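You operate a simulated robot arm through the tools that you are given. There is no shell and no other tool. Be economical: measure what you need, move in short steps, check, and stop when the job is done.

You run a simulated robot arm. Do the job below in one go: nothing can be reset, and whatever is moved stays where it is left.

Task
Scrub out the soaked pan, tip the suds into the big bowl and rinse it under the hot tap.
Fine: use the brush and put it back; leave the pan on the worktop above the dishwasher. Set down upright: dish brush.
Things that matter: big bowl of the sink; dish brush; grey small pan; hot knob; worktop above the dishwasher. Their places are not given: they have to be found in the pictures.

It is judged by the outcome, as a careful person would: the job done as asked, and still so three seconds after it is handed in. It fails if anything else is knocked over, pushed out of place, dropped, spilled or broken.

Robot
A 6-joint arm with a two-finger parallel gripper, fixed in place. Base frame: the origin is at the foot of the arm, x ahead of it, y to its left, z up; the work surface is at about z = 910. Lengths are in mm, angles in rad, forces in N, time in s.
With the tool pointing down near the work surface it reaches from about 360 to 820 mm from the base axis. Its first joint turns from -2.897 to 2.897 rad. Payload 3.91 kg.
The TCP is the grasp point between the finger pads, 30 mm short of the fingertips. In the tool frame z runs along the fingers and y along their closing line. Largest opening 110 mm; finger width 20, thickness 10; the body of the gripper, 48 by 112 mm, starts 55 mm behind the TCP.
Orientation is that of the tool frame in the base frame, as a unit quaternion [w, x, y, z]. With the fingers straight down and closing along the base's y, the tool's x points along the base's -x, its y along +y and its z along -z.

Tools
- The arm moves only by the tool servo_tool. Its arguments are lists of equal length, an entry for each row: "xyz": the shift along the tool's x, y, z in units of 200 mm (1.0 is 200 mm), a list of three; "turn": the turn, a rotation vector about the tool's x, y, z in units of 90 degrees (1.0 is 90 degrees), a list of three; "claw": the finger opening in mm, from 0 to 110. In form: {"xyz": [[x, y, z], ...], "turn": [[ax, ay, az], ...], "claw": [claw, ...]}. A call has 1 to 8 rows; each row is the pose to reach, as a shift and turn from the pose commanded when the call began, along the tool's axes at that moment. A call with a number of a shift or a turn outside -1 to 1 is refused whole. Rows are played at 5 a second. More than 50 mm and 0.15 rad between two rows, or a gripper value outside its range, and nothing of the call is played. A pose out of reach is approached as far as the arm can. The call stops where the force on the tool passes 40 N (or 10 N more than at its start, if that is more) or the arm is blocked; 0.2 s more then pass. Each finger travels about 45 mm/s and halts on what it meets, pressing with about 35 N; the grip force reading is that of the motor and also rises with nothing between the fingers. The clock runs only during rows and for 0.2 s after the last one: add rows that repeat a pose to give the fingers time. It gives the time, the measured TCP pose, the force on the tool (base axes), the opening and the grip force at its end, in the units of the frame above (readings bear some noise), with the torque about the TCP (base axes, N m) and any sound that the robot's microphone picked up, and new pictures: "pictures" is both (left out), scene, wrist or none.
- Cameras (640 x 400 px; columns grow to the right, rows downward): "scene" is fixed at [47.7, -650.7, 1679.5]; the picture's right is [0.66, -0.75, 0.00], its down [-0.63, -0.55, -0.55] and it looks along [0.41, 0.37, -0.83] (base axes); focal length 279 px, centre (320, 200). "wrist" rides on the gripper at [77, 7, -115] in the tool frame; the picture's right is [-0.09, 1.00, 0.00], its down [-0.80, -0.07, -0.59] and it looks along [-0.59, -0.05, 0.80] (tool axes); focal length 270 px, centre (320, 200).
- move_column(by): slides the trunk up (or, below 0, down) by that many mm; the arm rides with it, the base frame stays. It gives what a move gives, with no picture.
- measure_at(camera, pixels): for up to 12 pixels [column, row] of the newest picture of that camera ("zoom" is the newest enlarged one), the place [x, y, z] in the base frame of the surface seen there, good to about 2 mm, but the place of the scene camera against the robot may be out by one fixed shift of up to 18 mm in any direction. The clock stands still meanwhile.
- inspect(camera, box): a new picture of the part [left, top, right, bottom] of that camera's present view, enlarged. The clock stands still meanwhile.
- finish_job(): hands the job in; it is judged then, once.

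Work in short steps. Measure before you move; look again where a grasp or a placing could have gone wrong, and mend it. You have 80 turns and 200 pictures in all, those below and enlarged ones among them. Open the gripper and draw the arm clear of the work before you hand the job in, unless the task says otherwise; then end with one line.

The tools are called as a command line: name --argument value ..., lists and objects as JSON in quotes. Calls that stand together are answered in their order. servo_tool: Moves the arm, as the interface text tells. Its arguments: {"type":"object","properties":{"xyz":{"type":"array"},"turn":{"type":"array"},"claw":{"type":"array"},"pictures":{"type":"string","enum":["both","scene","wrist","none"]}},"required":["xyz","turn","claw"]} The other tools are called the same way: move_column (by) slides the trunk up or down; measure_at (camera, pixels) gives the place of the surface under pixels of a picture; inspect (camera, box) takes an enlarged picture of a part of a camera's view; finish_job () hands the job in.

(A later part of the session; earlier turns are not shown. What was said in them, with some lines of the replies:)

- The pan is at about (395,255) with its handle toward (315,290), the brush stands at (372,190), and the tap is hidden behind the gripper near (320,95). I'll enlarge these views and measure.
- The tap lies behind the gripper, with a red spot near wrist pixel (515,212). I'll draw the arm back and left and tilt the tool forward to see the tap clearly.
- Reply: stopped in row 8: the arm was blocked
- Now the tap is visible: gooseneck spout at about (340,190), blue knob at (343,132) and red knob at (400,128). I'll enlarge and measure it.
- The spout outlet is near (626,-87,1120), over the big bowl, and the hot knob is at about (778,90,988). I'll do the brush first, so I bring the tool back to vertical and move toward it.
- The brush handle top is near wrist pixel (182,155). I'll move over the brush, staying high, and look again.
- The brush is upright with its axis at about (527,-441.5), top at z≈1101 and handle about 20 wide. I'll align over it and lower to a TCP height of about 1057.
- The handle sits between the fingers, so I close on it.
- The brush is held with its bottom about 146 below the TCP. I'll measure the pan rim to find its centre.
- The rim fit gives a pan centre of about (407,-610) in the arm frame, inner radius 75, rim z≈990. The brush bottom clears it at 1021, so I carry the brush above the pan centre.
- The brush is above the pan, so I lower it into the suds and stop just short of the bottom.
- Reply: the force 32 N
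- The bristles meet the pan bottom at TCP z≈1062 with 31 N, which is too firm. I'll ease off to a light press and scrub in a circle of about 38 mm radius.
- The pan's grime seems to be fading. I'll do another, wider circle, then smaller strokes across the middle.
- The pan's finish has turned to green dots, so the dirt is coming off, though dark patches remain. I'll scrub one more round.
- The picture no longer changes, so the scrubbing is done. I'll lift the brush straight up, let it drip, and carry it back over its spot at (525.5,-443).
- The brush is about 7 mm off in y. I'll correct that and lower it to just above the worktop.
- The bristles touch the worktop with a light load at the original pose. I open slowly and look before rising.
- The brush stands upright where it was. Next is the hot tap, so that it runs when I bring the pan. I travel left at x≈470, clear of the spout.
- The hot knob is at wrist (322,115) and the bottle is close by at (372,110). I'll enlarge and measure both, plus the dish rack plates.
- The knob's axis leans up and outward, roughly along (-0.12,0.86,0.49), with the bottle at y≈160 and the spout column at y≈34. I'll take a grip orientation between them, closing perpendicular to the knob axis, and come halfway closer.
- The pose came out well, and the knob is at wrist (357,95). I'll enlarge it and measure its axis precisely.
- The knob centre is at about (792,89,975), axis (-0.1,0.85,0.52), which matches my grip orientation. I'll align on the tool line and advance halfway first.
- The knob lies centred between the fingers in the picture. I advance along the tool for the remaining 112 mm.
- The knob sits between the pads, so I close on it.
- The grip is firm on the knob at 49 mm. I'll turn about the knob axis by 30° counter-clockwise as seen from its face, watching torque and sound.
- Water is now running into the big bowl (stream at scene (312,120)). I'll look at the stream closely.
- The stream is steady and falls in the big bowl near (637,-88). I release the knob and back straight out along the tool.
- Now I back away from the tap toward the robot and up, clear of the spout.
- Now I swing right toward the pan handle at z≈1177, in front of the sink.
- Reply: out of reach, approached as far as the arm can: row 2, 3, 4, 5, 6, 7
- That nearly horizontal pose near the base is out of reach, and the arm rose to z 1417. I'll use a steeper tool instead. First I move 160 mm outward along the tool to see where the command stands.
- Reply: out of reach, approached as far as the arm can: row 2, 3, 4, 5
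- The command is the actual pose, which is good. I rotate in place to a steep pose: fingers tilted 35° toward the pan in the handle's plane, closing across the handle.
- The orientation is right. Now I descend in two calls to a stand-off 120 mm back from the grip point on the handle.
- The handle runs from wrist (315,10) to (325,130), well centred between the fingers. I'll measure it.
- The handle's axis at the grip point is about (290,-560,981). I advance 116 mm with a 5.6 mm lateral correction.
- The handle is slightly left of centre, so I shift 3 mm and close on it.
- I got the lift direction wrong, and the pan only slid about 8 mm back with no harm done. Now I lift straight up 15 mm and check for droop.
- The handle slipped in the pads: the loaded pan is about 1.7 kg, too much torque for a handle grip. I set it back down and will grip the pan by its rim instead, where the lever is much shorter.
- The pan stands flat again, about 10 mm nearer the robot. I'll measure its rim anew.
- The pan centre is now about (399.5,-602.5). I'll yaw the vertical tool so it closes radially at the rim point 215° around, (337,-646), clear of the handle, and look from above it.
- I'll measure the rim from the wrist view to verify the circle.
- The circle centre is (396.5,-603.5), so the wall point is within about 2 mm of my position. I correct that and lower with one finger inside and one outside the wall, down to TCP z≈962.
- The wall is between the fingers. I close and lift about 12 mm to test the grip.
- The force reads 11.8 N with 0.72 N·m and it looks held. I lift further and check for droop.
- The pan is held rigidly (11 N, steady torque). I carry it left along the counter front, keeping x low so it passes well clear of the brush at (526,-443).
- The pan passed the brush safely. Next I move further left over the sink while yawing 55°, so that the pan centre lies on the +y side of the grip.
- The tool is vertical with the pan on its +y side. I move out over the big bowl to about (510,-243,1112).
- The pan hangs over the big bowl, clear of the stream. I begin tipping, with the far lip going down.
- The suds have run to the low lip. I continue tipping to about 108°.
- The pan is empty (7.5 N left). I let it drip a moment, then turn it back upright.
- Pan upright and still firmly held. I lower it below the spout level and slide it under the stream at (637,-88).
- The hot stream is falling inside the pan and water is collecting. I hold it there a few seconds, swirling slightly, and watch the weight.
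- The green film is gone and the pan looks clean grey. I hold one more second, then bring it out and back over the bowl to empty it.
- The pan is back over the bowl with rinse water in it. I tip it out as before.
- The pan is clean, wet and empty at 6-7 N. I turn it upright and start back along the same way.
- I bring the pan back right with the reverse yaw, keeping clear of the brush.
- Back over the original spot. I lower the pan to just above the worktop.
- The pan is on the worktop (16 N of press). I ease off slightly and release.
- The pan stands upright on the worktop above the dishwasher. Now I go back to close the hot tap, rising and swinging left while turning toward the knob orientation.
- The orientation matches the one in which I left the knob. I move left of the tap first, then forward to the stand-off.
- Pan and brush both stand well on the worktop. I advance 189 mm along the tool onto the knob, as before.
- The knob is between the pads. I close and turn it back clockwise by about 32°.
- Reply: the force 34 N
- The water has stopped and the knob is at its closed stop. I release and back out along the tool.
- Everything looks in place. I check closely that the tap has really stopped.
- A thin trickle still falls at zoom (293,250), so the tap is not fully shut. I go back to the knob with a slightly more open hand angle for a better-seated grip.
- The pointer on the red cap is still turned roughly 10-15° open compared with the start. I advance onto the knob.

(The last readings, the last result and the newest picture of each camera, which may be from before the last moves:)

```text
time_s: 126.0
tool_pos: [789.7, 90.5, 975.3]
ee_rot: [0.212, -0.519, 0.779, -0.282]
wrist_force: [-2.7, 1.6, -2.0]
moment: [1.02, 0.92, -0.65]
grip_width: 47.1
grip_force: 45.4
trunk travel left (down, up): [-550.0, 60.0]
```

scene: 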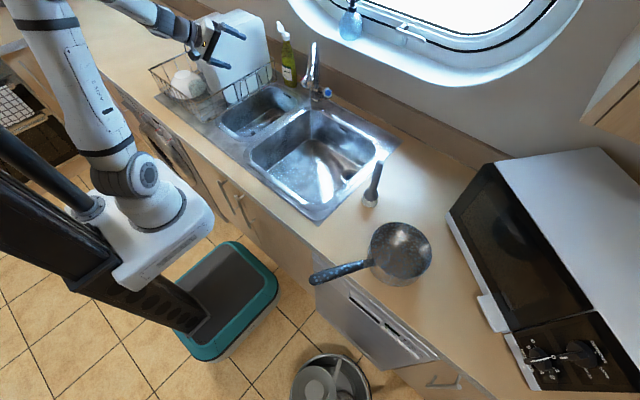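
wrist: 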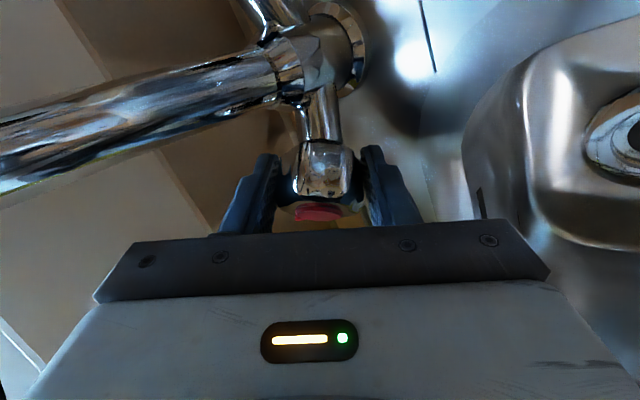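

The grip is nearly aligned (47 mm). I turn clockwise up to about 30° and check the stream while still holding.

servo_tool --xyz '[[0, 0.002, 0], [0, 0.005, 0], [0, 0.007, 0], [0, 0.01, 0], [0, 0.012, 0], [0, 0.012, 0], [0, 0.012, 0]]' --turn '[[0.051, 0, 0.043], [0.102, 0, 0.085], [0.154, 0, 0.128], [0.205, 0, 0.17], [0.256, 0, 0.213], [0.256, 0, 0.213], [0.256, 0, 0.213]]' --claw '[20, 20, 20, 20, 20, 20, 20]' --pictures "wrist"

inspect --camera "scene" --box '[270, 40, 370, 170]'

```text
time_s: 127.6
tool_pos: [788.5, 90.8, 975.7]
ee_rot: [0.353, -0.33, 0.783, -0.391]
wrist_force: [-11.0, -4.2, -19.0]
moment: [1.58, 0.33, 0.5]
grip_width: 49.4
grip_force: 45.7
trunk travel left (down, up): [-550.0, 60.0]
```

wrist: 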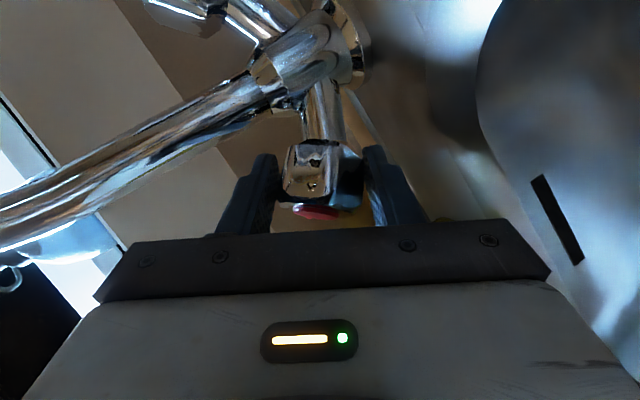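

```text
3.08 times, centred on (320, 105) of scene
```

zoom: 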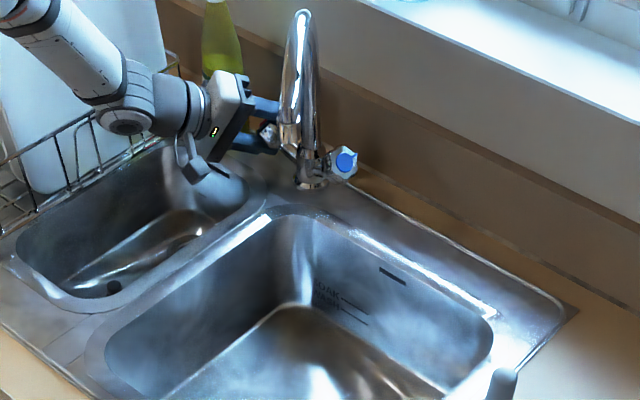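

While held, the stream has stopped completely. I open while still turning slightly clockwise so that releasing cannot reopen it, then back off 90 mm and look again.

servo_tool --xyz '[[0, 0, 0], [0, 0, 0], [0, 0, 0], [0, 0, 0], [0, 0, -0.1], [0, 0, -0.25], [0, 0, -0.45], [0, 0, -0.45]]' --turn '[[0.02, 0, 0.016], [0.04, 0, 0.033], [0.05, 0, 0.042], [0.05, 0, 0.042], [0.05, 0, 0.042], [0.05, 0, 0.042], [0.05, 0, 0.042], [0.05, 0, 0.042]]' --claw '[50, 54, 62, 72, 72, 72, 72, 72]' --pictures "wrist"

inspect --camera "scene" --box '[270, 40, 370, 170]'

```text
time_s: 129.4
tool_pos: [715.0, 127.5, 1017.3]
ee_rot: [0.38, -0.289, 0.777, -0.412]
wrist_force: [0.5, 0.1, 0.1]
moment: [-0.05, 0.0, 0.0]
grip_width: 72.1
grip_force: 0.1
trunk travel left (down, up): [-550.0, 60.0]
```

wrist: 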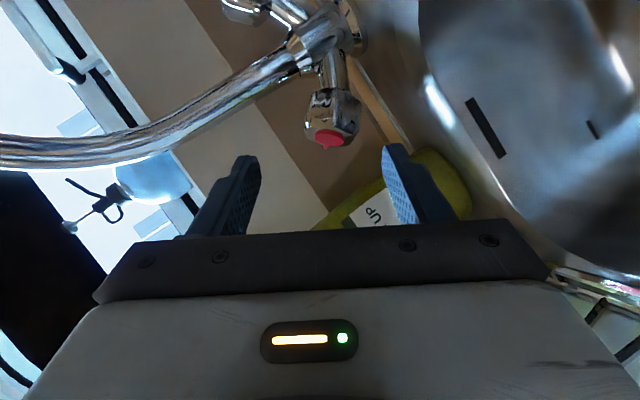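

```text
3.08 times, centred on (320, 105) of scene
```

zoom: 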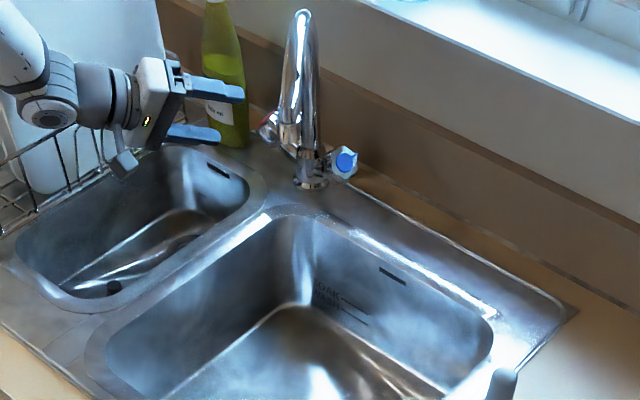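

The tap is fully off now. I draw the arm up and back, clear of the work.

servo_tool --xyz '[[0.06, -0.08, -0.157], [0.117, -0.168, -0.314], [0.176, -0.252, -0.47], [0.234, -0.336, -0.628], [0.293, -0.42, -0.785]]' --turn '[[0, 0, 0], [0, 0, 0], [0, 0, 0], [0, 0, 0], [0, 0, 0]]' --claw '[80, 100, 110, 110, 110]' --pictures "scene"

inspect --camera "scene" --box '[270, 40, 370, 170]'

```text
time_s: 130.6
tool_pos: [564.5, 106.6, 1125.5]
ee_rot: [0.379, -0.289, 0.777, -0.411]
wrist_force: [0.0, 0.2, -0.2]
moment: [0.03, 0.0, 0.02]
grip_width: 110.0
grip_force: 0.1
trunk travel left (down, up): [-550.0, 60.0]
```

scene: 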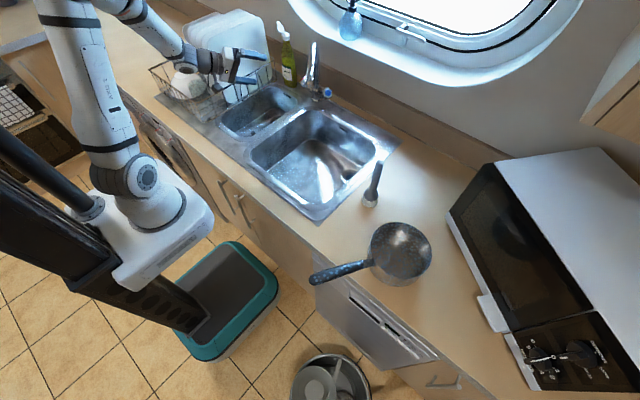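

```text
3.08 times, centred on (320, 105) of scene
```

zoom: 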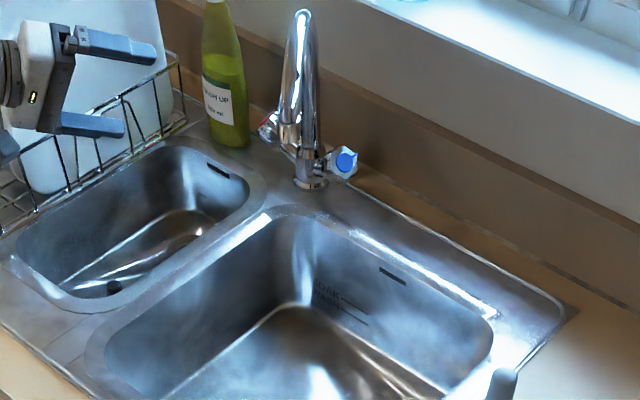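

The tap is off, the brush stands upright at its place, the clean pan is empty on the worktop, and the arm is clear with the gripper open. I hand the job in.

finish_job

```text
The job is handed in.
```

The pan is scrubbed, its suds tipped into the big bowl, and it is rinsed under the hot tap and left on the worktop above the dishwasher; the brush is back upright in its place and the tap is off.
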